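You operate a simulated robot arm through the tools that you are given. There is no shell and no other tool. Be economical: measure what you need, move in short steps, check, and stop when the job is done.

The job below is to be done with a simulated robot arm. You get a single attempt, and the scene is never put back.

JOB
Swap the blue roll for the green one and roll that whole band on at WIDE.
Fine: blue roll to the free peg of the core rack, green roll on the feed peg; width slide to WIDE, feed lever on, crank until it is bare.
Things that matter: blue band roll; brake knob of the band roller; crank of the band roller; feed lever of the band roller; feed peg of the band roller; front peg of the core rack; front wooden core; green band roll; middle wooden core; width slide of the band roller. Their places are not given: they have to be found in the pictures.

The check looks at the end state, three seconds after you hand in, the way a careful person would. Anything else that was tipped, shoved, dropped, spilled or broken makes it a failure.

ROBOT AND FRAMES
A 7-joint arm with a two-finger parallel gripper, fixed in place. Base frame: the origin is at the foot of the arm, x ahead of it, y to its left, z up; the work surface is at about z = 78.5. Readings come in cm, rad, newtons and seconds.
With the tool pointing down near the work surface it reaches from about 30 to 70 cm from the base axis. Its first joint turns from -1.152 to 1.152 rad. Payload 1.57 kg.
Tool frame: the origin (TCP) lies between the finger pads and is the grasp point; the fingertips stand 3 cm ahead of it; z points along the fingers, y is the line along which they close. Largest opening 11 cm; finger width 2.4, thickness 1.2; the body of the gripper, 4.8 by 11.2 cm, starts 7.8 cm behind the TCP.
Orientation is that of the tool frame in the base frame, as [roll, pitch, yaw] about the fixed x, y, z axes, in that order (R = Rz(yaw) Ry(pitch) Rx(roll)). With the fingers straight down and closing along the base's y, the tool's x points along the base's -x, its y along +y and its z along -z.

CONTROLS
- The arm moves only by the tool servo_tool. Its argument "targets" is a list of rows, each a list of 3 entries, a list of its own where there are three numbers: the shift along the tool's x, y, z in units of 30 mm (1.0 is 30 mm), then the turn, a rotation vector about the tool's x, y, z in units of 6 degrees (1.0 is 6 degrees), then the gripper command, from -1 (fully open) to 1 (shut), values between in proportion. In form: [[[tx, ty, tz], [rx, ry, rz], gripper], ...]. A call has 1 to 10 rows; each row shifts and turns the commanded pose from where the row before left it, along the tool's axes as they then stand. A call with a number of a shift or a turn outside -1 to 1 is refused whole. Each row takes 0.2 s and may step no farther than 5 cm and 0.15 rad from the row before; otherwise, or with a gripper value out of range, the whole call is refused. A pose out of reach is approached as far as the arm can. The call stops where the force on the tool passes 80 N (or 10 N more than at its start, if that is more) or the arm is blocked; 0.2 s more then pass. The fingers move at their own pace (about 10.8 cm/s each) and stop on an object; they squeeze with about 22 N. The grip force told is the motor's: it shows also when the fingers shut on nothing. Time passes only in rows, and 0.2 s behind the last, so rows that do not move let the fingers close. The reply holds the time, the measured pose of the TCP, the force on the tool along the base axes, the opening and the grip force, in the units named above and with some noise, with the torque about the TCP (base axes, N m) and any sound that the robot's microphone picked up.
- Cameras (640 x 400 px; columns grow to the right, rows downward): "scene" is fixed at [16.4, -41.19, 138.16]; the picture's right is [0.76, -0.65, 0.00], its down [-0.46, -0.54, -0.70] and it looks along [0.46, 0.53, -0.71] (base axes); focal length 275 px, centre (320, 200). "wrist" rides on the gripper at [7, 1.6, -14.1] in the tool frame; the picture's right is [-0.23, 0.97, 0.00], its down [-0.86, -0.20, -0.48] and it looks along [-0.47, -0.11, 0.88] (tool axes); focal length 222 px, centre (320, 200).
- camera(camera): a new picture of that camera. It takes no simulated time.
- locate(camera, pixels): for up to 12 pixels [column, row] of the newest picture of that camera ("zoom" is the newest enlarged one), the place [x, y, z] in the base frame of the surface seen there, good to about 0.2 cm, but the place of the scene camera against the robot may be out by one fixed shift of up to 2.5 cm in any direction. It takes no simulated time.
- close_up(camera, box): a new picture of the part [left, top, right, bottom] of that camera's present view, enlarged. It takes no simulated time.
- close_job(): hands the job in; it is judged then, once.

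Work in short steps. Measure before you move; look again where a grasp or a placing could have gone wrong, and mend it. You have 80 turns and 46 pictures in all, those below and enlarged ones among them. Open the gripper and draw the arm clear of the work before you hand the job in, unless the task says otherwise; then end with one line.

The tools are called after ">>>" as a command line: name --argument value ..., lists and objects as JSON in quotes. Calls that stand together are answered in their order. servo_tool: Moves the arm, as the interface text tells. Its arguments: {"type":"object","properties":{"targets":{"type":"array","items":{"type":"array"}}},"required":["targets"]} The other tools are called the same way: camera (camera) takes a picture; locate (camera, pixels) gives the place of the surface under pixels of a picture; close_up (camera, box) takes an enlarged picture of a part of a camera's view; close_job () hands the job in.

At the start:

```text
t: 0.0
tcp_pos: [31.92, 14.21, 113.16]
orientation: [3.14, 0.0, -3.141]
ft_force: [-0.9, 0.1, 0.6]
ft_torque: [0.01, 0.0, 0.0]
gripper_width: 11.0
grasp_force: 0.0
```

scene: 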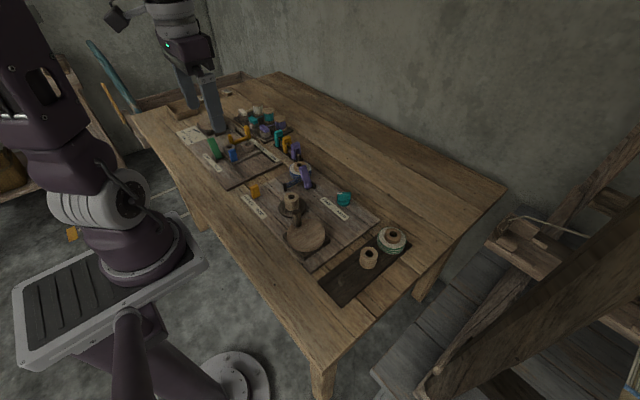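
wrist: 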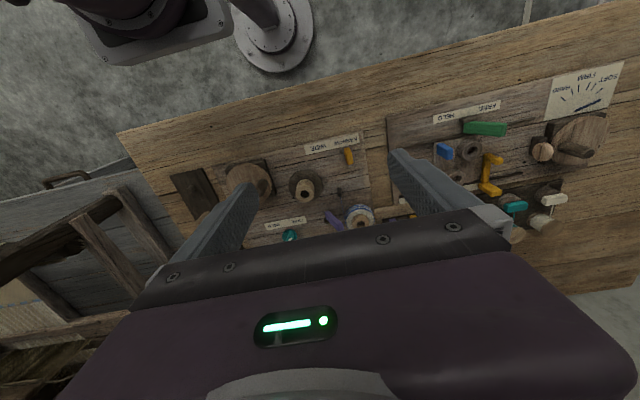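

The scene shows the band roller around (300,200) and the core rack around (370,255). I take enlarged views to identify the parts.

>>> close_up --camera "scene" --box '[220, 150, 420, 310]'

>>> close_up --camera "wrist" --box '[160, 110, 440, 260]'

```text
2.50 times, centred on (320, 230) of scene
```

zoom: 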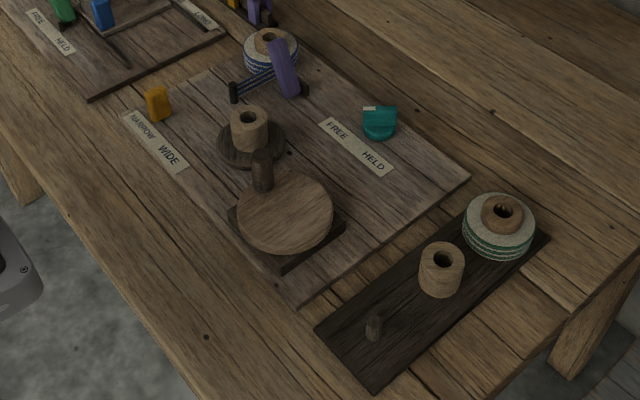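

```text
2.29 times, centred on (300, 185) of wrist
```

zoom: 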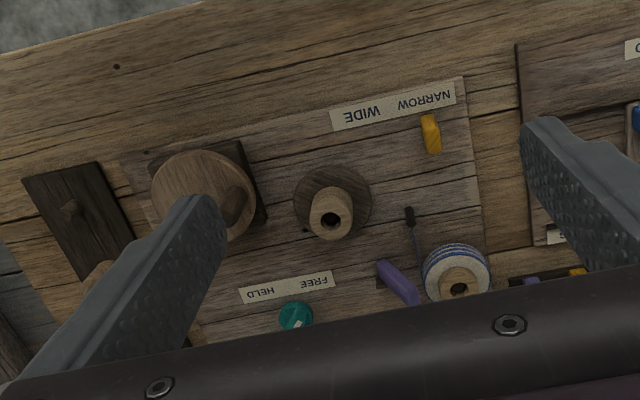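

The zoom shows the wrist view: free front peg (70,208), crank (232,205), take-up core (331,222), slide (431,133), blue roll (459,288), feed lever (398,282), brake knob (295,315). I locate them.

>>> locate --camera "zoom" --pixels '[[70, 208], [190, 175], [232, 205], [331, 222], [431, 120], [431, 148], [459, 288], [385, 265], [412, 300], [295, 315], [410, 212], [280, 220]]'

>>> locate --camera "scene" --pixels '[[392, 234], [368, 252], [352, 280], [291, 197], [306, 234], [299, 168], [254, 190], [343, 198], [305, 172], [294, 212], [402, 249], [381, 270]]'

```text
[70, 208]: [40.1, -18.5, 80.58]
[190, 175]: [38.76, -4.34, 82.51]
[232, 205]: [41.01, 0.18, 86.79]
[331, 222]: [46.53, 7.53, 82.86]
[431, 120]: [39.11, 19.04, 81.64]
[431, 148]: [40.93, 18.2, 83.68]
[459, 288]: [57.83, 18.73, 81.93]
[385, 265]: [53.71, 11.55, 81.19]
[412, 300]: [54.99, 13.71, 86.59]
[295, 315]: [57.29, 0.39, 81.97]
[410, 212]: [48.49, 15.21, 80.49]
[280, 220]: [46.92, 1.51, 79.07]
```

```text
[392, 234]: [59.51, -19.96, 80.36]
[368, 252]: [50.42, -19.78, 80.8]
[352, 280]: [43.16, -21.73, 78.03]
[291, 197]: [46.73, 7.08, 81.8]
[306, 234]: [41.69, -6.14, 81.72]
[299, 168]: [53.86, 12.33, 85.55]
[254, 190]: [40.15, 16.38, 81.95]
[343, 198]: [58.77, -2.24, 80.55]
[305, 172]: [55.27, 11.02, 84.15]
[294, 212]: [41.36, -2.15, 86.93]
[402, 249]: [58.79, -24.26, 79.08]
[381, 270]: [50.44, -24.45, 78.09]
```

Moving the wrist to about (45, 0, 110) for a better view of the roller and rack.

>>> servo_tool --targets '[[[-1, -1, 0], [0, 0, 0], -1], [[-1, -1, 0], [0, 0, 0], -1], [[-1, -1, 0], [0, 0, 0], -1], [[-1, -1, 0], [0, 0, 0], -1], [[-0.3, -0.8, 0.5], [0, 0, 0], -1]]'

>>> camera --camera "wrist"

```text
t: 1.2
tcp_pos: [44.85, -0.23, 111.52]
orientation: [3.141, -0.001, -3.141]
ft_force: [-0.3, 0.0, -0.2]
ft_torque: [0.02, -0.01, 0.0]
gripper_width: 11.0
grasp_force: 0.1
```

```text
41 pictures are left
```

wrist: 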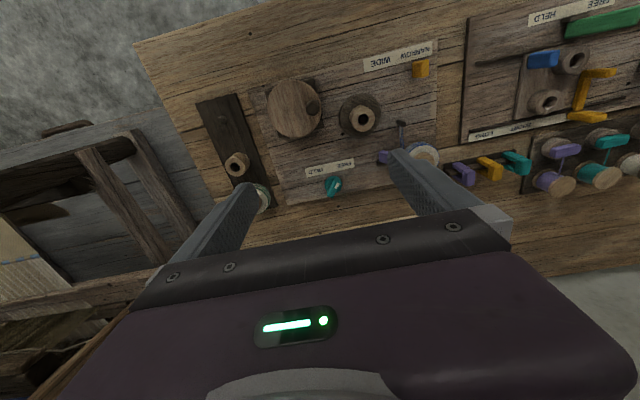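

The whole machine is visible around (240-440, 50-210); I enlarge it.

>>> close_up --camera "wrist" --box '[190, 40, 450, 210]'

```text
2.35 times, centred on (320, 125) of wrist
```

zoom: 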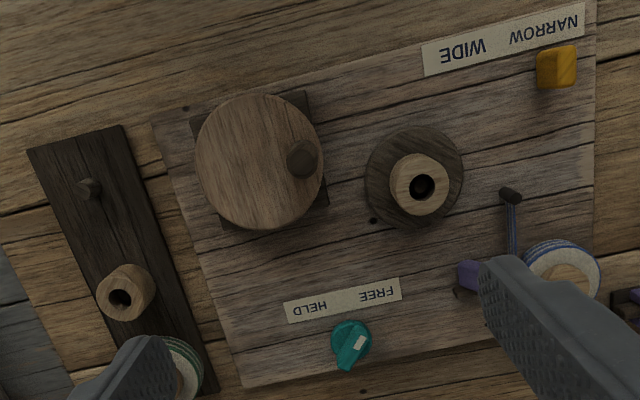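

Locating peg, cores, crank knob, slide, labels and knob in this zoom.

>>> locate --camera "zoom" --pixels '[[89, 184], [133, 275], [120, 298], [258, 162], [300, 152], [422, 186], [555, 60], [463, 50], [543, 30], [352, 340], [358, 344], [562, 280]]'

>>> locate --camera "wrist" --pixels '[[383, 158], [424, 153], [430, 160], [401, 124], [264, 196], [376, 162], [297, 82], [321, 90], [297, 135], [237, 158], [318, 110], [352, 107]]'

```text
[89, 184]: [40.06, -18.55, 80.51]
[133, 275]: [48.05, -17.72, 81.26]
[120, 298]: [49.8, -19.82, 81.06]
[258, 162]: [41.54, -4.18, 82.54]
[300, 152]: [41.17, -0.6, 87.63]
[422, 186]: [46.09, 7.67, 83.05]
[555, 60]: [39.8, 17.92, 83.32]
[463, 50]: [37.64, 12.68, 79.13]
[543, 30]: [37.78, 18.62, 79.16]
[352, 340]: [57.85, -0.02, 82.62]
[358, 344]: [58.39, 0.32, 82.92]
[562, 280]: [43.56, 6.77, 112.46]
```

```text
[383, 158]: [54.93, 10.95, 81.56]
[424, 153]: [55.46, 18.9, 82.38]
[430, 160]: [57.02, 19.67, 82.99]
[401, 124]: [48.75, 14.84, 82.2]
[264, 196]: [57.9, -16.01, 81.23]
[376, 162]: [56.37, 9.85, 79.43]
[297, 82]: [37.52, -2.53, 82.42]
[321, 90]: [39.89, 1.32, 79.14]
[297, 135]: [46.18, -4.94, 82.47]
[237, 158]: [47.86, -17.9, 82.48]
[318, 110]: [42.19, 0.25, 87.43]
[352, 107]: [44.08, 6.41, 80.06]
```

Moving 11 cm further in x to view both rolls and the lever without the fingers in the way.

>>> servo_tool --targets '[[[-1, 0, 0], [0, 0, 0], -1], [[-1, 0, 0], [0, 0, 0], -1], [[-1, 0, 0], [0, 0, 0], -1], [[-0.7, 0, 0], [0, 0, 0], -1]]'

>>> close_up --camera "wrist" --box '[190, 10, 450, 180]'

```text
t: 2.2
tcp_pos: [56.21, -0.3, 111.76]
orientation: [3.141, 0.001, 3.141]
ft_force: [-0.6, 0.1, 0.4]
ft_torque: [-0.02, -0.03, -0.01]
gripper_width: 11.01
grasp_force: 0.0
```

```text
2.35 times, centred on (320, 95) of wrist
```

zoom: 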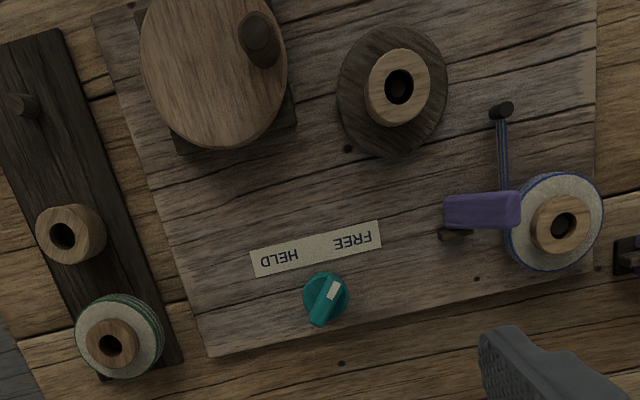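

Good view: green roll top (105,343), blue roll top (562,224), lever handle (480,210), pivot (455,235). Locating.

>>> locate --camera "zoom" --pixels '[[450, 210], [480, 210], [515, 210], [455, 237], [562, 200], [562, 245], [587, 222], [535, 222], [520, 230], [500, 112], [502, 150], [555, 177]]'

>>> locate --camera "zoom" --pixels '[[90, 340], [130, 340], [110, 365], [110, 322], [155, 340], [80, 340], [70, 260], [95, 225], [62, 235], [25, 105], [40, 115], [60, 150]]'

>>> locate --camera "zoom" --pixels '[[595, 222], [562, 270], [375, 90], [425, 90], [398, 60], [398, 115], [255, 25], [265, 50], [240, 50], [210, 80], [320, 290], [330, 310]]'

```text
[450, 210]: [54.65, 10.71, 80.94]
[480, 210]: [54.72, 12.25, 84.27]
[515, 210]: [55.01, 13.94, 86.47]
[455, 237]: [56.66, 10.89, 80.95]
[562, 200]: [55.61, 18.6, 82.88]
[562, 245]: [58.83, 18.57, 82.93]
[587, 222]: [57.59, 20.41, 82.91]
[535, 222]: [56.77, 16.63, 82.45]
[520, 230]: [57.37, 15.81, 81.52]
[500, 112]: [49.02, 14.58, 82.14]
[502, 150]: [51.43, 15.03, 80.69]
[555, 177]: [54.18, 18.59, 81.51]
```

```text
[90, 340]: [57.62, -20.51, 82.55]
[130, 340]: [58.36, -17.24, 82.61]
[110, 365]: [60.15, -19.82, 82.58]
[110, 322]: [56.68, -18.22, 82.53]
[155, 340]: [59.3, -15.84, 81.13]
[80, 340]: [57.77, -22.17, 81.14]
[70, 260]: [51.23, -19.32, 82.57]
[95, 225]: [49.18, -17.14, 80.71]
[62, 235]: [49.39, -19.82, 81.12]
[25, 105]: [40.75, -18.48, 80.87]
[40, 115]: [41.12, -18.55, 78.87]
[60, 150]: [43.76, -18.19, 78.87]
```

```text
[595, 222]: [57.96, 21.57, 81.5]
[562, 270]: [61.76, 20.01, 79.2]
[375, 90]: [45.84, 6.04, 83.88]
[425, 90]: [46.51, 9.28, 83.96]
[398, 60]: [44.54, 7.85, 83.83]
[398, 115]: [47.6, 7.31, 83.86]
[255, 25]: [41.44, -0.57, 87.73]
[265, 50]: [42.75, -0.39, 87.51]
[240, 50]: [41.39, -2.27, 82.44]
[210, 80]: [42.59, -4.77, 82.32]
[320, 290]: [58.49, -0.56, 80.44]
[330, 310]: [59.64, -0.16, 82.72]
```

Rolls: blue centre ≈(57.2,18.6), green ≈(58.4,-18.9), free peg ≈(40.7,-18.6). Before acting I look at the lever closely, to know its state.

>>> close_up --camera "scene" --box '[270, 150, 350, 200]'

```text
8.00 times, centred on (310, 175) of scene
```

zoom: 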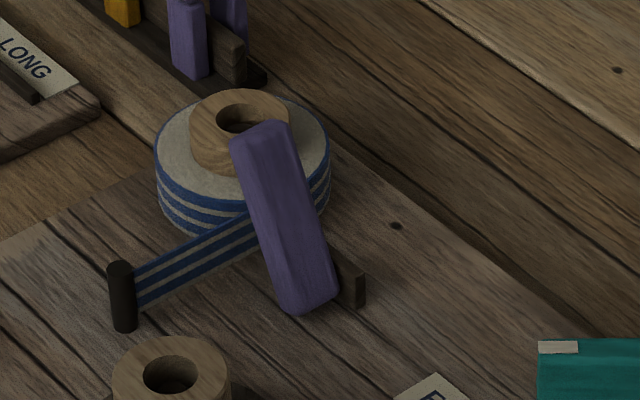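

The lever leans over the roll's near side. I rotate the gripper -90° (so it closes along x, clear of the lever) while descending to z≈97.

>>> servo_tool --targets '[[[0, 0, 0.3], [0, 0, -1], -0.6], [[0, 0, 0.3], [0, 0, -1], -0.6], [[0, 0, 0.3], [0, 0, -1], -0.6], [[0, 0, 0.3], [0, 0, -1], -0.6], [[0, 0, 0.3], [0, 0, -1], -0.6], [[0, 0, 0.3], [0, 0, -1], -0.6], [[0, 0, 0.3], [0, 0, -1], -0.6], [[0, 0, 0.3], [0, 0, -1], -0.6], [[0, 0, 0.3], [0, 0, -1], -0.6], [[0, 0, 0.3], [0, 0, -1], -0.6]]'

>>> servo_tool --targets '[[[0, 0, 0.3], [0, 0, -1], -0.6], [[0, 0, 0.3], [0, 0, -1], -0.6], [[0, 0, 0.3], [0, 0, -1], -0.6], [[0, 0, 0.3], [0, 0, -1], -0.6], [[0, 0, 0.3], [0, 0, -1], -0.6]]'

```text
t: 4.4
tcp_pos: [56.2, -0.05, 102.59]
orientation: [-3.141, 0.002, -2.093]
ft_force: [-0.2, -0.3, -0.6]
ft_torque: [0.0, 0.0, -0.04]
gripper_width: 8.82
grasp_force: 0.1
```

```text
t: 5.6
tcp_pos: [55.95, -0.14, 98.32]
orientation: [-3.141, 0.0, -1.569]
ft_force: [0.0, -0.9, -0.4]
ft_torque: [0.01, 0.0, -0.01]
gripper_width: 8.78
grasp_force: 0.0
```

Orientation as planned. Moving over the blue roll to (57.2, 18.6).

>>> servo_tool --targets '[[[-1, -0.1, 0], [0, 0, 0], -0.6], [[-1, -0.1, 0], [0, 0, 0], -0.6], [[-1, -0.1, 0], [0, 0, 0], -0.6], [[-1, -0.1, 0], [0, 0, 0], -0.6], [[-1, 0, 0], [0, 0, 0], -0.6], [[-1, 0, 0], [0, 0, 0], -0.6], [[-0.23, 0, 0], [0, 0, 0], -0.6], [[0, 0, 0], [0, 0, 0], -0.6]]'

>>> camera --camera "wrist"

```text
t: 7.4
tcp_pos: [57.16, 18.4, 98.23]
orientation: [-3.141, 0.0, -1.571]
ft_force: [-0.5, -0.3, -0.1]
ft_torque: [0.0, 0.02, -0.01]
gripper_width: 8.81
grasp_force: 0.1
```

```text
37 pictures are left
```

wrist: 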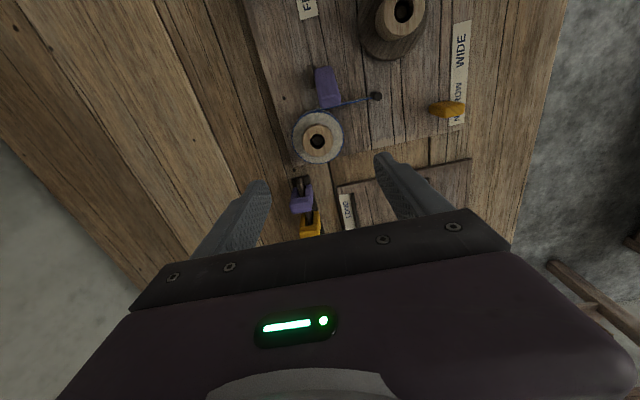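

The roll is at (318,138) in the view; I refine its centre and the neighbours' places.

>>> locate --camera "wrist" --pixels '[[304, 140], [332, 140], [318, 126], [318, 153], [295, 138], [340, 138], [330, 85], [325, 100], [303, 190], [300, 180]]'

```text
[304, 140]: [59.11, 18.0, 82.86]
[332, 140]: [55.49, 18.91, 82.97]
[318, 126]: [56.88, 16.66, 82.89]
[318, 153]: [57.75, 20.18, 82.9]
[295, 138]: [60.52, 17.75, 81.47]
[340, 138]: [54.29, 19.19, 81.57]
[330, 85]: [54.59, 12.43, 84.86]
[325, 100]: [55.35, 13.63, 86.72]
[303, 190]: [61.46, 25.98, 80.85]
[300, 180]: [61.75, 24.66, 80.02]
```

Centre (57.3,18.4): aligned. Descending to z≈82.7 and closing.

>>> servo_tool --targets '[[[0, -0.05, 1], [0, 0, 0], -0.6], [[0, 0, 1], [0, 0, 0], -0.6], [[0, 0, 1], [0, 0, 0], -0.6], [[0, 0, 1], [0, 0, 0], -0.6], [[0, 0, 0.7], [0, 0, 0], -0.6], [[0, 0, 0.45], [0, 0, 0], -0.6], [[0, 0, 0], [0, 0, 0], -0.6]]'

>>> servo_tool --targets '[[[0, 0, 0], [0, 0, 0], 0], [[0, 0, 0], [0, 0, 0], 0.5], [[0, 0, 0], [0, 0, 0], 0.5]]'

```text
t: 9.0
tcp_pos: [57.22, 18.36, 82.73]
orientation: [-3.141, 0.001, -1.57]
ft_force: [-0.6, -0.1, 0.3]
ft_torque: [-0.03, 0.02, 0.0]
gripper_width: 8.8
grasp_force: 0.0
```

```text
t: 9.8
tcp_pos: [57.22, 18.56, 82.86]
orientation: [-3.141, 0.001, -1.57]
ft_force: [0.4, -0.3, 0.2]
ft_torque: [0.02, 0.03, -0.02]
gripper_width: 6.7
grasp_force: 22.0
```

Gripped at 6.7 cm, 22 N. Lifting straight up ~9 cm and looking.

>>> servo_tool --targets '[[[0, 0, -0.5], [0, 0, 0], 0.5], [[0, 0, -0.7], [0, 0, 0], 0.5], [[0, 0, -0.9], [0, 0, 0], 0.5], [[0, 0, -0.9], [0, 0, 0], 0.5], [[0, 0, -0.4], [0, 0, 0], 0.5]]'

>>> close_up --camera "scene" --box '[250, 110, 410, 210]'

```text
t: 11.0
tcp_pos: [57.28, 18.54, 92.88]
orientation: [3.141, 0.001, -1.57]
ft_force: [0.1, -0.6, -0.7]
ft_torque: [-0.01, 0.01, 0.0]
gripper_width: 6.69
grasp_force: 22.8
```

```text
4.00 times, centred on (330, 160) of scene
```

zoom: 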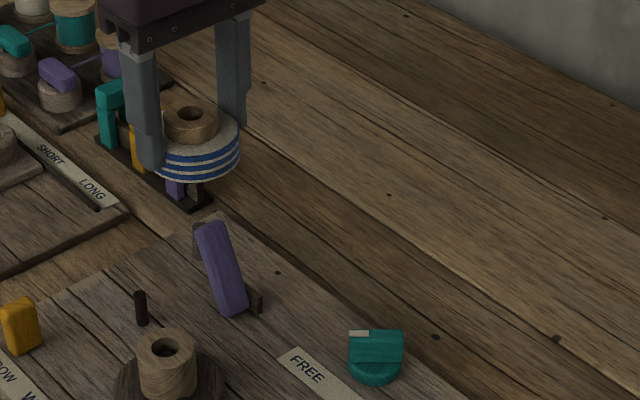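

The blue roll is off cleanly and its strand is gone. I raise it and carry it toward the rack, stopping at y≈-27 so that the wrist camera can see the free peg ahead of the roll.

>>> servo_tool --targets '[[[0, 0, -0.9], [0, 0, 0], 0.5], [[0.95, 0.35, 0], [0, 0, 0], 0.5], [[0.95, 0.35, 0], [0, 0, 0], 0.5], [[0.95, 0.35, 0], [0, 0, 0], 0.5], [[0.95, 0.35, 0], [0, 0, 0], 0.5], [[0.95, 0.35, 0], [0, 0, 0], 0.5], [[0.95, 0.35, 0], [0, 0, 0], 0.5], [[0.95, 0.35, 0], [0, 0, 0], 0.5], [[0.95, 0.35, 0], [0, 0, 0], 0.5]]'

>>> servo_tool --targets '[[[0.95, 0.35, 0], [0, 0, 0], 0.5], [[0.95, 0.35, 0], [0, 0, 0], 0.5], [[0.95, 0.35, 0], [0, 0, 0], 0.5], [[0.95, 0.35, 0], [0, 0, 0], 0.5], [[0.95, 0.35, 0], [0, 0, 0], 0.5], [[0.95, 0.35, 0], [0, 0, 0], 0.5], [[0.95, 0.35, 0], [0, 0, 0], 0.5], [[0.95, 0.2, 0], [0, 0, 0], 0.5], [[0, 0, 0], [0, 0, 0], 0.5]]'

>>> camera --camera "wrist"

```text
t: 13.0
tcp_pos: [49.04, -4.39, 95.6]
orientation: [3.141, 0.0, -1.571]
ft_force: [0.4, 0.5, -0.2]
ft_torque: [0.01, 0.01, -0.06]
gripper_width: 6.66
grasp_force: 21.6
```

```text
t: 15.0
tcp_pos: [40.9, -27.18, 95.53]
orientation: [-3.141, 0.002, -1.571]
ft_force: [-0.6, -0.7, -0.9]
ft_torque: [0.03, -0.01, 0.0]
gripper_width: 6.68
grasp_force: 22.0
```

```text
35 pictures are left
```

wrist: 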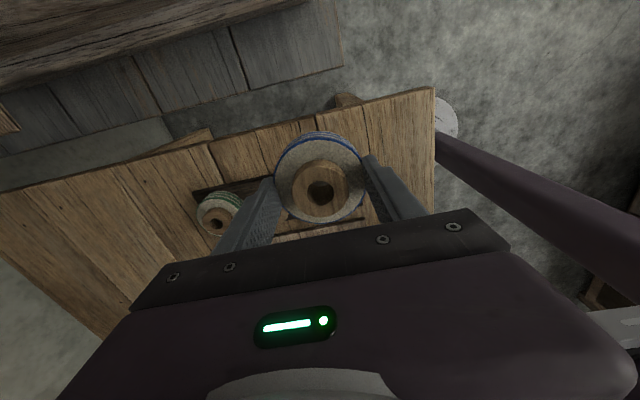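

In this orientation image-up is -y, so the peg must be viewed from the +y side. Moving back to y≈-9.

>>> servo_tool --targets '[[[-1, 0, 0], [0, 0, 0], 0.5], [[-1, 0, 0], [0, 0, 0], 0.5], [[-1, 0, 0], [0, 0, 0], 0.5], [[-1, 0, 0], [0, 0, 0], 0.5], [[-1, 0, 0], [0, 0, 0], 0.5], [[-1, 0, 0], [0, 0, 0], 0.5], [[0, 0, 0], [0, 0, 0], 0.5]]'

>>> close_up --camera "wrist" --box '[160, 0, 480, 200]'

```text
t: 16.6
tcp_pos: [40.9, -8.86, 95.5]
orientation: [3.141, -0.001, -1.573]
ft_force: [0.0, 0.1, -0.9]
ft_torque: [0.02, 0.0, -0.02]
gripper_width: 6.65
grasp_force: 21.9
```

```text
2.00 times, centred on (320, 100) of wrist
```

zoom: 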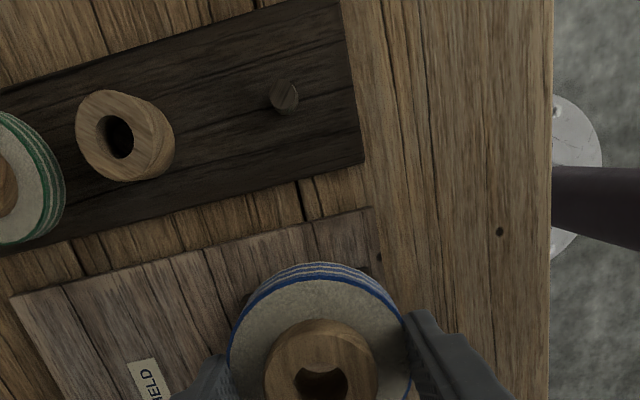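

Peg top at (286,95); middle core ring at (120,137). Locating peg edges, core and held roll.

>>> locate --camera "zoom" --pixels '[[287, 95], [281, 95], [293, 95], [287, 86], [287, 103], [275, 103], [90, 130], [150, 140], [300, 330], [340, 330], [270, 375], [372, 375]]'

```text
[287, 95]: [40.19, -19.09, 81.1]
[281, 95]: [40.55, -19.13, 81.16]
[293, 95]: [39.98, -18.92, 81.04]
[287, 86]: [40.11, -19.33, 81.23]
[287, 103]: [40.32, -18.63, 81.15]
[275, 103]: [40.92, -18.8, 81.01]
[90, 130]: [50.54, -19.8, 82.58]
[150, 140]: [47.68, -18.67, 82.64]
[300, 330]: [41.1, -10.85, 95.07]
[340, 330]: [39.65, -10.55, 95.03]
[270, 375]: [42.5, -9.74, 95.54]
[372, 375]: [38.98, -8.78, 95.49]
```

A tighter enlargement of the peg for its centre.

>>> close_up --camera "wrist" --box '[282, 35, 322, 60]'

```text
16.00 times, centred on (302, 48) of wrist
```

zoom: 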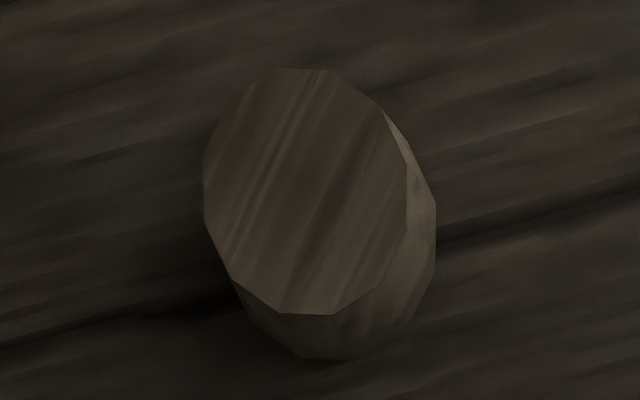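

>>> locate --camera "zoom" --pixels '[[305, 190], [210, 190], [400, 190], [300, 75], [325, 308], [240, 130], [375, 260], [230, 250], [385, 130]]'

```text
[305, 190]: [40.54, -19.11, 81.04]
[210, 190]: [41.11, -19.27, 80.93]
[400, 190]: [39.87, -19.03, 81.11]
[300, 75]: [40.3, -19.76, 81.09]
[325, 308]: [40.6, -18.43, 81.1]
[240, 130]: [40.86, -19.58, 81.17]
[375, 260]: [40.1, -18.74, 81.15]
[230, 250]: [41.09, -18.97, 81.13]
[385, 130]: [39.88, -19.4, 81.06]
```

Peg centre ≈(40.5,-19.1), top 81.1. Moving the roll over it and measuring the held core in the same camera.

>>> servo_tool --targets '[[[0.9, 0.13, 0], [0, 0, 0], 0.5], [[0.9, 0, 0], [0, 0, 0], 0.5], [[0.9, 0, 0], [0, 0, 0], 0.5], [[0.71, 0, 0], [0, 0, 0], 0.5], [[0, 0, 0], [0, 0, 0], 0.5]]'

>>> close_up --camera "wrist" --box '[240, 120, 400, 220]'

```text
t: 17.8
tcp_pos: [40.6, -19.26, 95.6]
orientation: [-3.141, 0.001, -1.571]
ft_force: [-0.1, -0.3, 0.0]
ft_torque: [-0.01, 0.01, -0.01]
gripper_width: 6.68
grasp_force: 22.1
```

```text
4.00 times, centred on (320, 170) of wrist
```

zoom: 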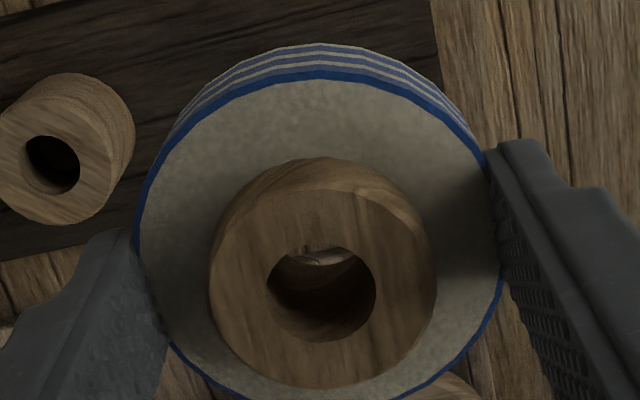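

Hole about 1.9 cm wide, peg 1.3 cm. Locating ring points just outside the hole.

>>> locate --camera "zoom" --pixels '[[260, 292], [384, 292], [322, 240], [322, 350], [216, 292], [428, 292], [322, 380], [322, 200]]'

```text
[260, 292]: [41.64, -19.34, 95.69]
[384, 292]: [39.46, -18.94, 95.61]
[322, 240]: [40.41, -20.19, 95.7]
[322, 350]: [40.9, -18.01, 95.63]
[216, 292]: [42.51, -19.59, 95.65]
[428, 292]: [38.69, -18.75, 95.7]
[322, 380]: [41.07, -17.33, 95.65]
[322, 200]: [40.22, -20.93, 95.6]
```

Held core centre (40.6,-19.1) matches the peg. Lowering slowly.

>>> servo_tool --targets '[[[0, 0.03, 1], [0, 0, 0], 0.5], [[0, 0, 1], [0, 0, 0], 0.5], [[0, 0, 0.8], [0, 0, 0], 0.5], [[0, 0, 0.5], [0, 0, 0], 0.5], [[0, 0, 0.4], [0, 0, 0], 0.5], [[0, 0, 0.3], [0, 0, 0], 0.5], [[0, 0, 0.25], [0, 0, 0], 0.5], [[0, 0, 0], [0, 0, 0], 0.5]]'

```text
t: 19.6
tcp_pos: [40.53, -19.21, 82.86]
orientation: [3.141, 0.0, -1.57]
ft_force: [0.0, -0.4, -1.6]
ft_torque: [0.02, 0.0, 0.0]
gripper_width: 6.69
grasp_force: 22.5
```

No resistance, about 0.3 cm to go; lowering gently to contact.

>>> servo_tool --targets '[[[0, 0, 0.05], [0, 0, 0], 0.5], [[0, 0, 0.05], [0, 0, 0], 0.5], [[0, 0, 0.03], [0, 0, 0], 0.5], [[0, 0, 0], [0, 0, 0], 0.5]]'

```text
t: 20.6
tcp_pos: [40.48, -19.34, 82.59]
orientation: [-3.139, 0.002, -1.57]
ft_force: [2.2, -0.2, 5.5]
ft_torque: [0.06, 0.13, -0.01]
gripper_width: 6.68
grasp_force: 21.7
```

Contact (5.5 N up): the roll is seated. Opening and lifting.

>>> servo_tool --targets '[[[0, 0, 0], [0, 0, 0], -0.1], [[0, 0, 0], [0, 0, 0], -0.55], [[0, 0, 0], [0, 0, 0], -0.55], [[0, 0, -1], [0, 0, 0], -0.55], [[0, 0, -1], [0, 0, 0], -0.55], [[0, 0, -1], [0, 0, 0], -0.55], [[0, 0, -1], [0, 0, 0], -0.55], [[0, 0, 0], [0, 0, 0], -0.55]]'

>>> camera --camera "wrist"

```text
t: 22.4
tcp_pos: [40.36, -19.51, 94.51]
orientation: [3.142, -0.001, -1.57]
ft_force: [0.0, -0.3, 0.0]
ft_torque: [-0.01, -0.02, -0.02]
gripper_width: 8.52
grasp_force: 0.1
```

```text
31 pictures are left
```

wrist: 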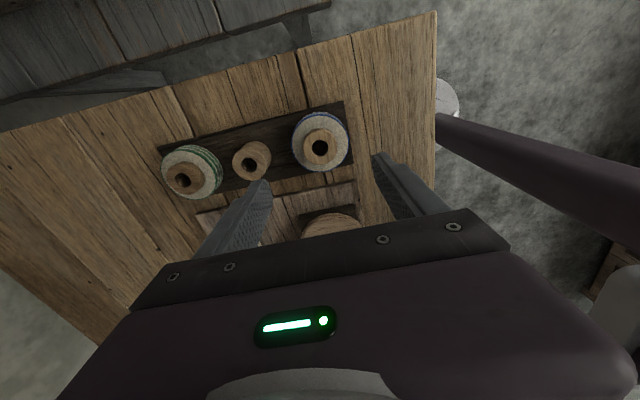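

Blue roll sits flat on the front peg. Checking its height and locating the green core's ring.

>>> locate --camera "wrist" --pixels '[[309, 148], [333, 148], [320, 135], [320, 162], [172, 178], [198, 182], [184, 170], [184, 192], [266, 162], [238, 160]]'

```text
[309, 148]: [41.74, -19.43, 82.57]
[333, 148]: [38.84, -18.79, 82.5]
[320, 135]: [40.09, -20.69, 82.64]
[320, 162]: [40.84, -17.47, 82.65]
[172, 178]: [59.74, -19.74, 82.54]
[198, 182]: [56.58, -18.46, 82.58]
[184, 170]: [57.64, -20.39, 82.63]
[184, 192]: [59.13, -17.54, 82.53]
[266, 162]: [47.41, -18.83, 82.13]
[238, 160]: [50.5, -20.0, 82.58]
```

Green centre ≈(58.3,-19.0). Moving over it.

>>> servo_tool --targets '[[[-0.15, -1, 0], [0, 0, 0], -0.55], [[0, -1, 0], [0, 0, 0], -0.55], [[0, -1, 0], [0, 0, 0], -0.55], [[0, -1, 0], [0, 0, 0], -0.55], [[0, -1, 0], [0, 0, 0], -0.55], [[0, -0.98, 0], [0, 0, 0], -0.55], [[0, 0, 0], [0, 0, 0], -0.55]]'

>>> close_up --camera "wrist" --box '[240, 90, 400, 190]'

```text
t: 24.0
tcp_pos: [58.53, -18.76, 94.37]
orientation: [-3.141, 0.0, -1.571]
ft_force: [-0.3, 0.5, -0.9]
ft_torque: [0.04, -0.02, 0.03]
gripper_width: 8.53
grasp_force: 0.1
```

```text
4.00 times, centred on (320, 140) of wrist
```

zoom: 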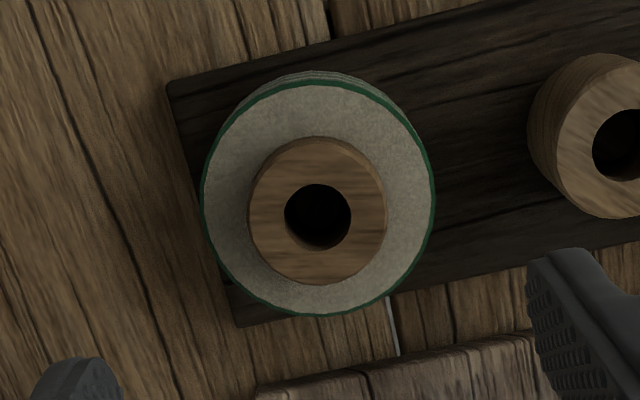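

>>> locate --camera "zoom" --pixels '[[278, 215], [357, 215], [318, 176], [318, 256], [255, 212], [380, 212], [318, 145], [318, 277], [210, 200], [428, 200]]'

```text
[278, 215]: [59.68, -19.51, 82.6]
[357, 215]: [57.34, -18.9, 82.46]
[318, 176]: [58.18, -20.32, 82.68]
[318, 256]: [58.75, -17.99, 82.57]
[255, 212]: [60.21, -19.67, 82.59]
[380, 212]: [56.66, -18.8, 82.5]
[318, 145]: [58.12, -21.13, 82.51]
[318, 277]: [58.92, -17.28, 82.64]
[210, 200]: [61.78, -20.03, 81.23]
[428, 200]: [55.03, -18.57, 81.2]
```

Centre (58.5,-19.2); shift 0.4 cm in -y, descend and grip.

>>> servo_tool --targets '[[[0.14, 0.02, 0.8], [0, 0, 0], -0.55], [[0, 0, 1], [0, 0, 0], -0.55], [[0, 0, 1], [0, 0, 0], -0.55], [[0, 0, 0.6], [0, 0, 0], -0.55], [[0, 0, 0.48], [0, 0, 0], -0.55], [[0, 0, 0], [0, 0, 0], -0.55], [[0, 0, 0], [0, 0, 0], 0], [[0, 0, 0], [0, 0, 0], 0.5], [[0, 0, 0], [0, 0, 0], 0.5]]'

```text
t: 26.0
tcp_pos: [58.54, -19.27, 82.76]
orientation: [-3.14, -0.001, -1.572]
ft_force: [0.2, -0.3, 0.5]
ft_torque: [0.01, -0.03, 0.01]
gripper_width: 6.67
grasp_force: 21.8
```

Gripped at 6.67 cm. Lifting to z≈96, then carrying toward the feed peg, stopping at y≈29 (image-up is -y) with the camera viewing the feed peg.

>>> servo_tool --targets '[[[0, 0, -0.5], [0, 0, 0], 0.5], [[0, 0, -0.7], [0, 0, 0], 0.5], [[0, 0, -1], [0, 0, 0], 0.5], [[0, 0, -1], [0, 0, 0], 0.5], [[0, 0, -1], [0, 0, 0], 0.5], [[-0.5, 0, -0.3], [0, 0, 0], 0.5], [[-1, 0, 0], [0, 0, 0], 0.5], [[-1, 0, 0], [0, 0, 0], 0.5], [[-1, 0, 0], [0, 0, 0], 0.5], [[-1, 0, 0], [0, 0, 0], 0.5]]'

>>> servo_tool --targets '[[[-1, 0, 0], [0, 0, 0], 0.5], [[-1, 0, 0], [0, 0, 0], 0.5], [[-1, 0, 0], [0, 0, 0], 0.5], [[-1, 0, 0], [0, 0, 0], 0.5], [[-1, 0, 0], [0, 0, 0], 0.5], [[-1, 0, 0], [0, 0, 0], 0.5], [[-1, 0, 0], [0, 0, 0], 0.5], [[-1, 0, 0], [0, 0, 0], 0.5], [[-1, 0, 0], [0, 0, 0], 0.5], [[-1, 0.3, 0], [0, 0, 0], 0.5]]'

>>> servo_tool --targets '[[[-0.7, 0, 0], [0, 0, 0], 0.5], [[0, 0, 0], [0, 0, 0], 0.5]]'

>>> close_up --camera "wrist" --box '[180, 0, 500, 200]'

```text
t: 28.2
tcp_pos: [58.22, -5.81, 96.24]
orientation: [-3.14, 0.0, -1.571]
ft_force: [-0.5, -0.2, -0.9]
ft_torque: [-0.03, 0.01, 0.01]
gripper_width: 6.68
grasp_force: 22.2
```

```text
t: 30.4
tcp_pos: [57.39, 24.5, 96.33]
orientation: [3.14, 0.0, -1.571]
ft_force: [-0.3, -0.4, -0.4]
ft_torque: [-0.02, -0.02, 0.01]
gripper_width: 6.66
grasp_force: 21.8
```

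```text
t: 31.0
tcp_pos: [57.41, 26.49, 96.35]
orientation: [-3.141, 0.001, -1.57]
ft_force: [0.3, 0.1, 0.0]
ft_torque: [0.0, 0.01, -0.03]
gripper_width: 6.67
grasp_force: 21.7
```

```text
2.00 times, centred on (340, 100) of wrist
```

zoom: 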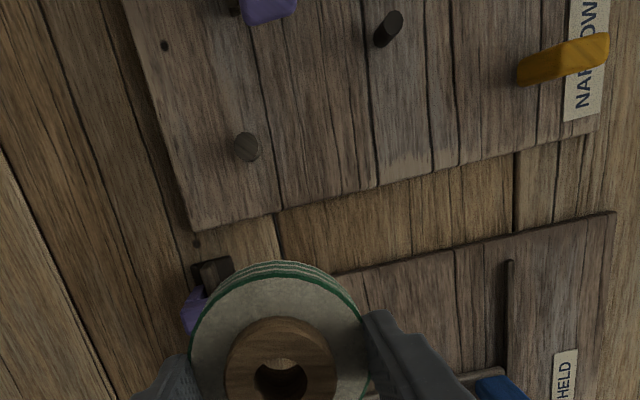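

The feed peg is at (246,147) of the zoom, i.e. wrist (303,74). Enlarging it.

>>> close_up --camera "wrist" --box '[283, 61, 323, 86]'

```text
16.00 times, centred on (303, 74) of wrist
```

zoom: 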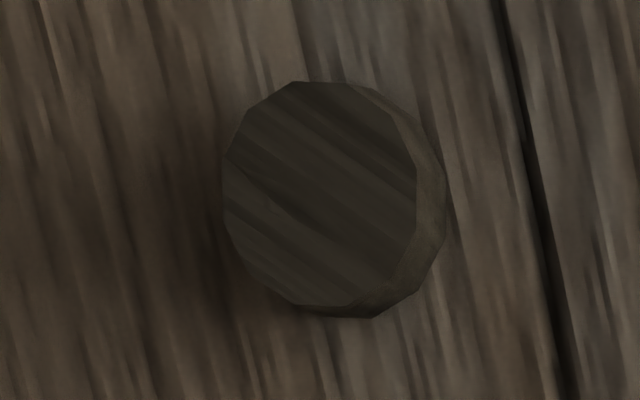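

>>> locate --camera "zoom" --pixels '[[230, 190], [410, 190], [320, 90], [325, 300], [320, 195], [250, 260], [390, 140]]'

>>> close_up --camera "wrist" --box '[240, 120, 400, 220]'

```text
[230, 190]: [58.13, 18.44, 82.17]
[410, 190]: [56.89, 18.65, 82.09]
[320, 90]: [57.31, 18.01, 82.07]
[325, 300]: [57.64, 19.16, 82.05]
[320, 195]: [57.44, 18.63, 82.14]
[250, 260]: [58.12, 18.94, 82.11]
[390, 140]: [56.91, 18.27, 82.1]
```

```text
4.00 times, centred on (320, 170) of wrist
```

zoom: 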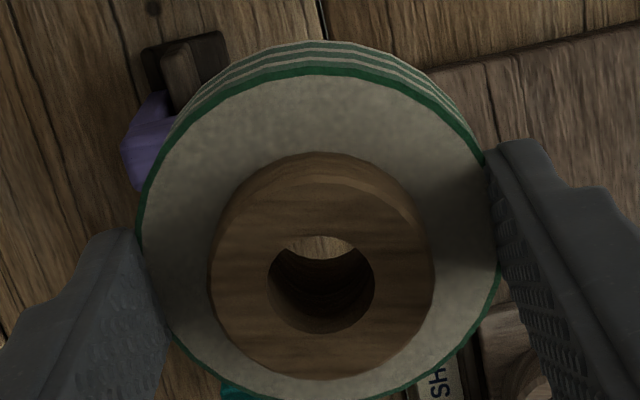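

Feed peg centre (57.5,18.55), top 82.1. Measuring the held core.

>>> locate --camera "zoom" --pixels '[[260, 284], [383, 284], [321, 227], [321, 340], [216, 284], [427, 284], [321, 372], [321, 200]]'

```text
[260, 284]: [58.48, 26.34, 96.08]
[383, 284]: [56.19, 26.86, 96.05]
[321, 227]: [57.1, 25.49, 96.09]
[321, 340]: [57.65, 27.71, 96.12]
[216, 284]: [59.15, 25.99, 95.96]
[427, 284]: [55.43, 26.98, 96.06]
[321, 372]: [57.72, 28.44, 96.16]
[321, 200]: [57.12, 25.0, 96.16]
```

Shift needed: +0.15 x, -8.05 y. Then check pose before lowering.

>>> servo_tool --targets '[[[0.9, -0.05, 0], [0, 0, 0], 0.5], [[0.9, 0, 0], [0, 0, 0], 0.5], [[0.88, 0, 0], [0, 0, 0], 0.5], [[0, 0, 1], [0, 0, 0], 0.5], [[0, 0, 1], [0, 0, 0], 0.5], [[0, 0, 0.6], [0, 0, 0], 0.5], [[0, 0, 0], [0, 0, 0], 0.5], [[0, 0, 0], [0, 0, 0], 0.5]]'

```text
t: 32.8
tcp_pos: [57.64, 18.29, 88.61]
orientation: [3.14, -0.001, -1.572]
ft_force: [-0.4, -0.3, -0.2]
ft_torque: [0.0, 0.0, -0.02]
gripper_width: 6.66
grasp_force: 21.8
```

Within 0.15 cm. Lowering to just above seat, then to contact.

>>> servo_tool --targets '[[[-0.03, 0.02, 0.5], [0, 0, 0], 0.5], [[0, 0, 0.5], [0, 0, 0], 0.5], [[0, 0, 0.4], [0, 0, 0], 0.5], [[0, 0, 0.3], [0, 0, 0], 0.5], [[0, 0, 0.1], [0, 0, 0], 0.5], [[0, 0, 0], [0, 0, 0], 0.5]]'

```text
t: 34.2
tcp_pos: [57.61, 18.51, 83.17]
orientation: [3.141, -0.001, -1.571]
ft_force: [-0.5, 0.1, -0.9]
ft_torque: [0.01, 0.0, 0.02]
gripper_width: 6.64
grasp_force: 22.0
```

>>> servo_tool --targets '[[[0, 0, 0.05], [0, 0, 0], 0.5], [[0, 0, 0.05], [0, 0, 0], 0.5], [[0, 0, 0], [0, 0, 0], 0.5]]'

```text
t: 35.0
tcp_pos: [57.67, 18.37, 82.9]
orientation: [-3.141, 0.003, -1.57]
ft_force: [-5.1, 0.5, 20.2]
ft_torque: [0.04, 0.36, 0.03]
gripper_width: 6.67
grasp_force: 21.9
```

Contact of 20 N: seated. Opening, lifting and looking.

>>> servo_tool --targets '[[[0, 0, -0.05], [0, 0, 0], 0.2], [[0, 0, 0], [0, 0, 0], -0.55], [[0, 0, 0], [0, 0, 0], -0.55], [[0, 0, -0.7], [0, 0, 0], -0.55], [[0, 0, -1], [0, 0, 0], -0.55], [[0, 0, -1], [0, 0, 0], -0.55], [[0, 0, -1], [0, 0, 0], -0.55], [[0, 0, -1], [0, 0, 0], -0.55], [[0, 0, 0], [0, 0, 0], -0.55]]'

>>> close_up --camera "wrist" --box '[200, 0, 520, 200]'

```text
t: 37.0
tcp_pos: [57.45, 18.35, 97.11]
orientation: [3.141, 0.0, -1.572]
ft_force: [-0.8, 0.6, 0.7]
ft_torque: [-0.01, 0.02, 0.0]
gripper_width: 8.53
grasp_force: 0.0
```

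```text
2.00 times, centred on (360, 100) of wrist
```

zoom: 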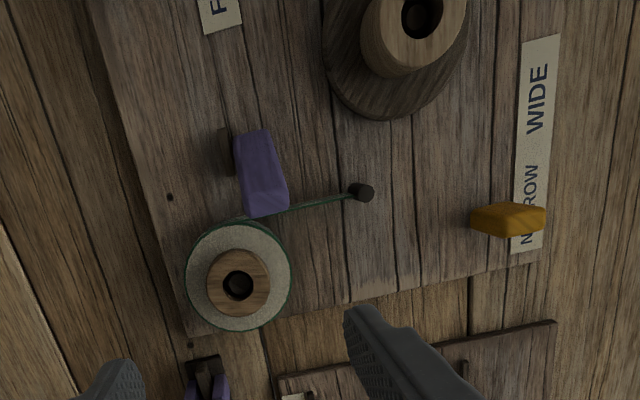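

The green roll is seated and its band is threaded to the guide post. Now the slide knob (508,218); measuring knob and labels.

>>> locate --camera "zoom" --pixels '[[475, 220], [490, 210], [520, 212], [543, 212], [508, 232], [508, 205], [538, 100], [530, 215], [535, 190], [545, 222], [480, 232], [255, 205]]'

>>> close_up --camera "scene" --box '[230, 165, 310, 215]'

```text
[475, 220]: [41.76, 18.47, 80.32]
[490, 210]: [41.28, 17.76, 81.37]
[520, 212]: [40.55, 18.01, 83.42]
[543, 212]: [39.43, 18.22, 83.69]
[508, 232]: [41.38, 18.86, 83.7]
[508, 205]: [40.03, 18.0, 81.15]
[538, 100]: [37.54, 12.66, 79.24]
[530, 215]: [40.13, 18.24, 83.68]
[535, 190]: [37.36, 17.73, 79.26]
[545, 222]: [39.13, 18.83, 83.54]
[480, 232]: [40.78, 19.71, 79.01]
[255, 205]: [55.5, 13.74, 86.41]
```

```text
8.00 times, centred on (270, 190) of scene
```

zoom: 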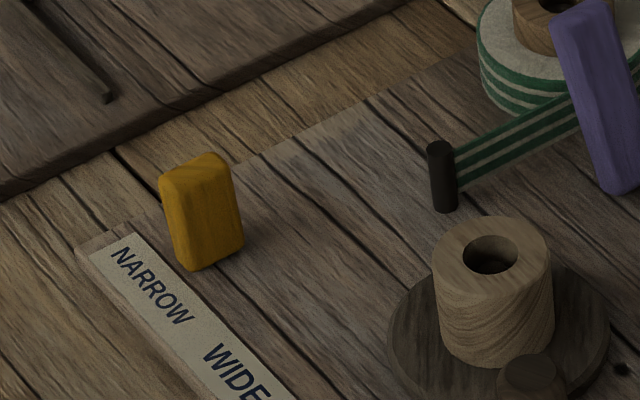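

The knob is an upright block at about (40.3,18.5), top 83.7, to be slid toward -y. Moving over it and gripping across x.

>>> servo_tool --targets '[[[0, 1, 0], [0, 0, 0], -0.4], [[0, 1, 0], [0, 0, 0], -0.4], [[0, 1, 0], [0, 0, 0], -0.4], [[0, 1, 0], [0, 0, 0], -0.4], [[0, 1, 0], [0, 0, 0], -0.4], [[0, 0.73, 0.8], [0, 0, 0], -0.4], [[0, 0, 1], [0, 0, 0], -0.4], [[0, 0, 0], [0, 0, 0], -0.4]]'

>>> close_up --camera "wrist" --box '[200, 40, 440, 190]'

```text
t: 38.8
tcp_pos: [40.37, 18.55, 91.58]
orientation: [-3.14, 0.0, -1.571]
ft_force: [0.3, 0.3, 0.2]
ft_torque: [0.02, -0.03, 0.0]
gripper_width: 7.7
grasp_force: 0.1
```

```text
2.67 times, centred on (320, 115) of wrist
```

zoom: 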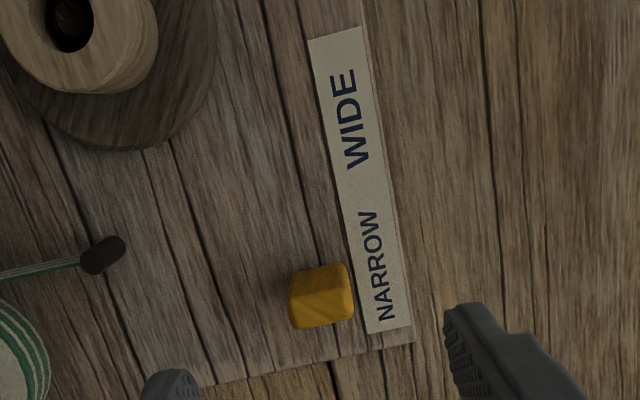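

>>> locate --camera "zoom" --pixels '[[298, 312], [347, 305], [322, 298], [322, 325], [320, 275], [345, 100], [370, 270], [350, 50], [385, 320]]'

```text
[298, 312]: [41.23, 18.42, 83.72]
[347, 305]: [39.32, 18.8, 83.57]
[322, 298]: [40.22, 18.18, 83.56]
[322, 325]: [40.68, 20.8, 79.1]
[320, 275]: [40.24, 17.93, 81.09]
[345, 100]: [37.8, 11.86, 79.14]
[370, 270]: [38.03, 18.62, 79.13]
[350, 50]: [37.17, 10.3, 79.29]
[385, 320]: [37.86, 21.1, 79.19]
```

Knob centred at (40.3,18.5), WIDE centre at y≈12.8. Descending and gripping.

>>> servo_tool --targets '[[[0, 0, 1], [0, 0, 0], -0.3], [[0, 0, 1], [0, 0, 0], -0.3], [[0, 0, 0.65], [0, 0, 0], -0.3], [[0, 0, 0], [0, 0, 0], 0.2], [[0, 0, 0], [0, 0, 0], 0.8], [[0, 0, 0], [0, 0, 0], 0.8]]'

>>> servo_tool --targets '[[[0.3, 0, 0], [0, 0, 0], 0.8], [[0.3, 0, 0], [0, 0, 0], 0.8], [[0.3, 0, 0], [0, 0, 0], 0.8], [[0.3, 0, 0], [0, 0, 0], 0.8], [[0.3, 0, 0], [0, 0, 0], 0.8], [[0.3, 0, 0], [0, 0, 0], 0.8], [[0, 0, 0], [0, 0, 0], 0.8]]'

```text
t: 40.2
tcp_pos: [40.4, 18.36, 83.64]
orientation: [3.141, 0.001, -1.572]
ft_force: [4.6, 0.1, -14.6]
ft_torque: [0.37, -0.21, 0.07]
gripper_width: 2.6
grasp_force: 37.4
```

```text
t: 41.8
tcp_pos: [40.42, 13.06, 83.8]
orientation: [3.139, -0.001, -1.57]
ft_force: [0.0, -0.2, -25.5]
ft_torque: [0.12, -0.1, -0.02]
gripper_width: 2.6
grasp_force: 37.2
```

The slide travelled to y≈13.1. Looking.

>>> close_up --camera "scene" --box '[230, 155, 330, 225]'

```text
5.71 times, centred on (280, 190) of scene
```

zoom: 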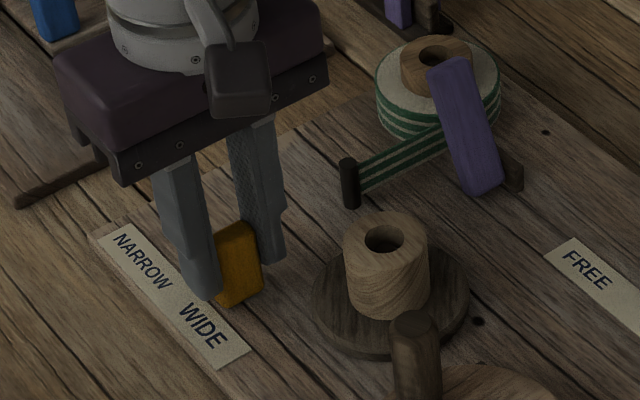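

It is near WIDE; I push a bit further in small steps to find the end stop.

>>> servo_tool --targets '[[[0.1, 0, 0], [0, 0, 0], 0.8], [[0.1, 0, 0], [0, 0, 0], 0.8], [[0, 0, 0], [0, 0, 0], 0.8]]'

```text
t: 42.6
tcp_pos: [40.33, 12.46, 83.65]
orientation: [3.14, 0.001, -1.571]
ft_force: [-8.1, 0.7, 16.3]
ft_torque: [-0.27, 0.36, 0.2]
gripper_width: 2.56
grasp_force: 37.4
```

>>> servo_tool --targets '[[[0.1, 0, 0], [0, 0, 0], 0.8], [[0, 0, 0], [0, 0, 0], 0.8]]'

```text
t: 43.2
tcp_pos: [40.44, 12.34, 83.76]
orientation: [-3.141, 0.005, -1.568]
ft_force: [-12.0, 24.2, 7.1]
ft_torque: [0.84, 0.91, -0.35]
gripper_width: 2.56
grasp_force: 36.4
```

End stop reached (24 N along y). Backing off slightly in command, opening, lifting.

>>> servo_tool --targets '[[[-0.05, 0, 0], [0, 0, 0], 0.3], [[0, 0, 0], [0, 0, 0], -0.1], [[0, 0, 0], [0, 0, 0], -0.1], [[0, 0, -1], [0, 0, 0], -0.1], [[0, 0, -1], [0, 0, 0], -0.1], [[0, 0, -1], [0, 0, 0], -0.1], [[0, 0, -1], [0, 0, 0], -0.1], [[0, 0, -0.5], [0, 0, 0], -0.1], [[0, 0, 0], [0, 0, 0], -0.1]]'

>>> close_up --camera "scene" --box '[230, 155, 330, 225]'

```text
t: 45.2
tcp_pos: [40.5, 12.36, 97.14]
orientation: [-3.14, -0.001, -1.571]
ft_force: [0.1, 0.5, -0.1]
ft_torque: [-0.03, -0.01, 0.01]
gripper_width: 6.06
grasp_force: 0.0
```

```text
5.71 times, centred on (280, 190) of scene
```

zoom: 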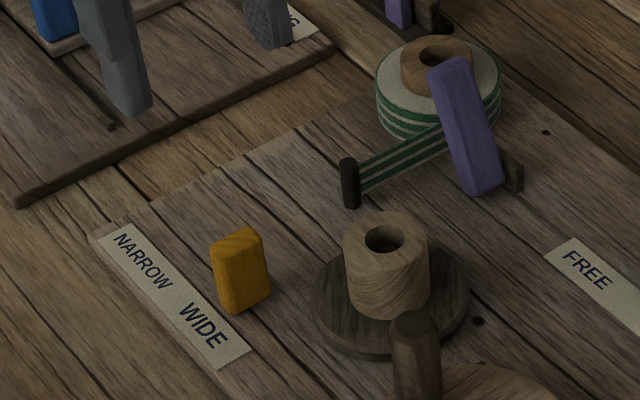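

Slide is at WIDE. Next the feed lever (pivot ≈(55,10.8,80), tip ≈(55,14,86.5)): I go with closed fingers to its roll side to push it over to -y.

>>> servo_tool --targets '[[[-0.3, -1, 0], [0, 0, 0], 1], [[-0.3, -1, 0], [0, 0, 0], 1], [[-0.3, -1, 0], [0, 0, 0], 1], [[-0.3, -1, 0], [0, 0, 0], 1], [[-0.32, -0.87, 0], [0, 0, 0], 1], [[0, 0, 0.5], [0, 0, 0], 1], [[0, 0, 0], [0, 0, 0], 1]]'

>>> camera --camera "wrist"

```text
t: 46.8
tcp_pos: [55.06, 16.89, 95.81]
orientation: [-3.141, -0.001, -1.572]
ft_force: [-0.3, 0.1, 0.2]
ft_torque: [-0.03, -0.03, 0.03]
gripper_width: 0.0
grasp_force: 21.6
```

```text
21 pictures are left
```

wrist: 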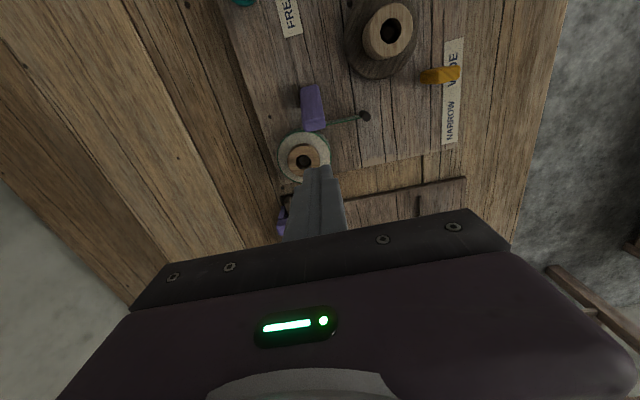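

>>> locate --camera "wrist" --pixels '[[314, 126], [305, 126], [323, 126], [310, 115], [308, 92], [298, 92], [312, 130]]'

```text
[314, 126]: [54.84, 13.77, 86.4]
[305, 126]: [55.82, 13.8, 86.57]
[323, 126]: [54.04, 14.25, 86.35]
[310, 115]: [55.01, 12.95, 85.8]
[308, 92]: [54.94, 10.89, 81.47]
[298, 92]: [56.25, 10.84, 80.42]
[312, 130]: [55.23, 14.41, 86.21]
```

Lever tip edge at y≈14.5, finger face at 15.7. Descend to z≈87.3 and push toward -y gently.

>>> servo_tool --targets '[[[0, 0, 1], [0, 0, 0], 1], [[0, 0, 1], [0, 0, 0], 1], [[0, 0, 0.83], [0, 0, 0], 1], [[0.2, 0, 0], [0, 0, 0], 1], [[0.2, 0, 0], [0, 0, 0], 1], [[0.2, 0, 0], [0, 0, 0], 1], [[0.2, 0, 0], [0, 0, 0], 1]]'

```text
t: 48.4
tcp_pos: [55.02, 14.07, 87.28]
orientation: [3.141, 0.0, -1.57]
ft_force: [-0.4, 0.6, 0.1]
ft_torque: [0.01, -0.01, 0.01]
gripper_width: 0.0
grasp_force: 21.1
```

Little resistance; continuing.

>>> servo_tool --targets '[[[0.2, 0, 0], [0, 0, 0], 1], [[0.2, 0, 0], [0, 0, 0], 1], [[0.2, 0, 0], [0, 0, 0], 1], [[0.2, 0, 0], [0, 0, 0], 1], [[0.2, 0, 0], [0, 0, 0], 1], [[0.2, 0, 0], [0, 0, 0], 1], [[0.2, 0, 0], [0, 0, 0], 1]]'

>>> close_up --camera "scene" --box '[250, 150, 350, 220]'

```text
t: 50.0
tcp_pos: [54.92, 10.85, 87.29]
orientation: [-3.138, 0.011, -1.564]
ft_force: [-3.1, 44.7, 1.6]
ft_torque: [1.35, 0.09, -0.04]
gripper_width: 0.0
grasp_force: 21.2
```

```text
5.71 times, centred on (300, 185) of scene
```

zoom: 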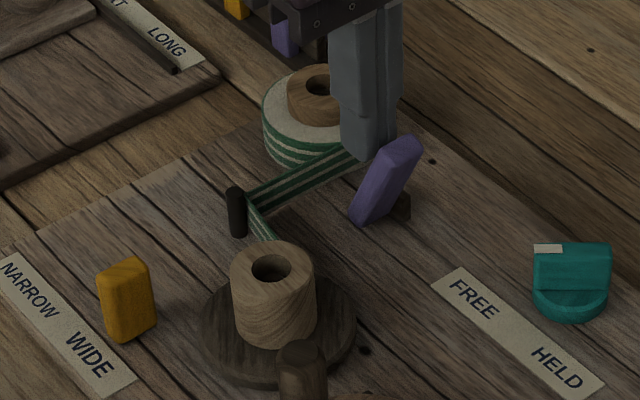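

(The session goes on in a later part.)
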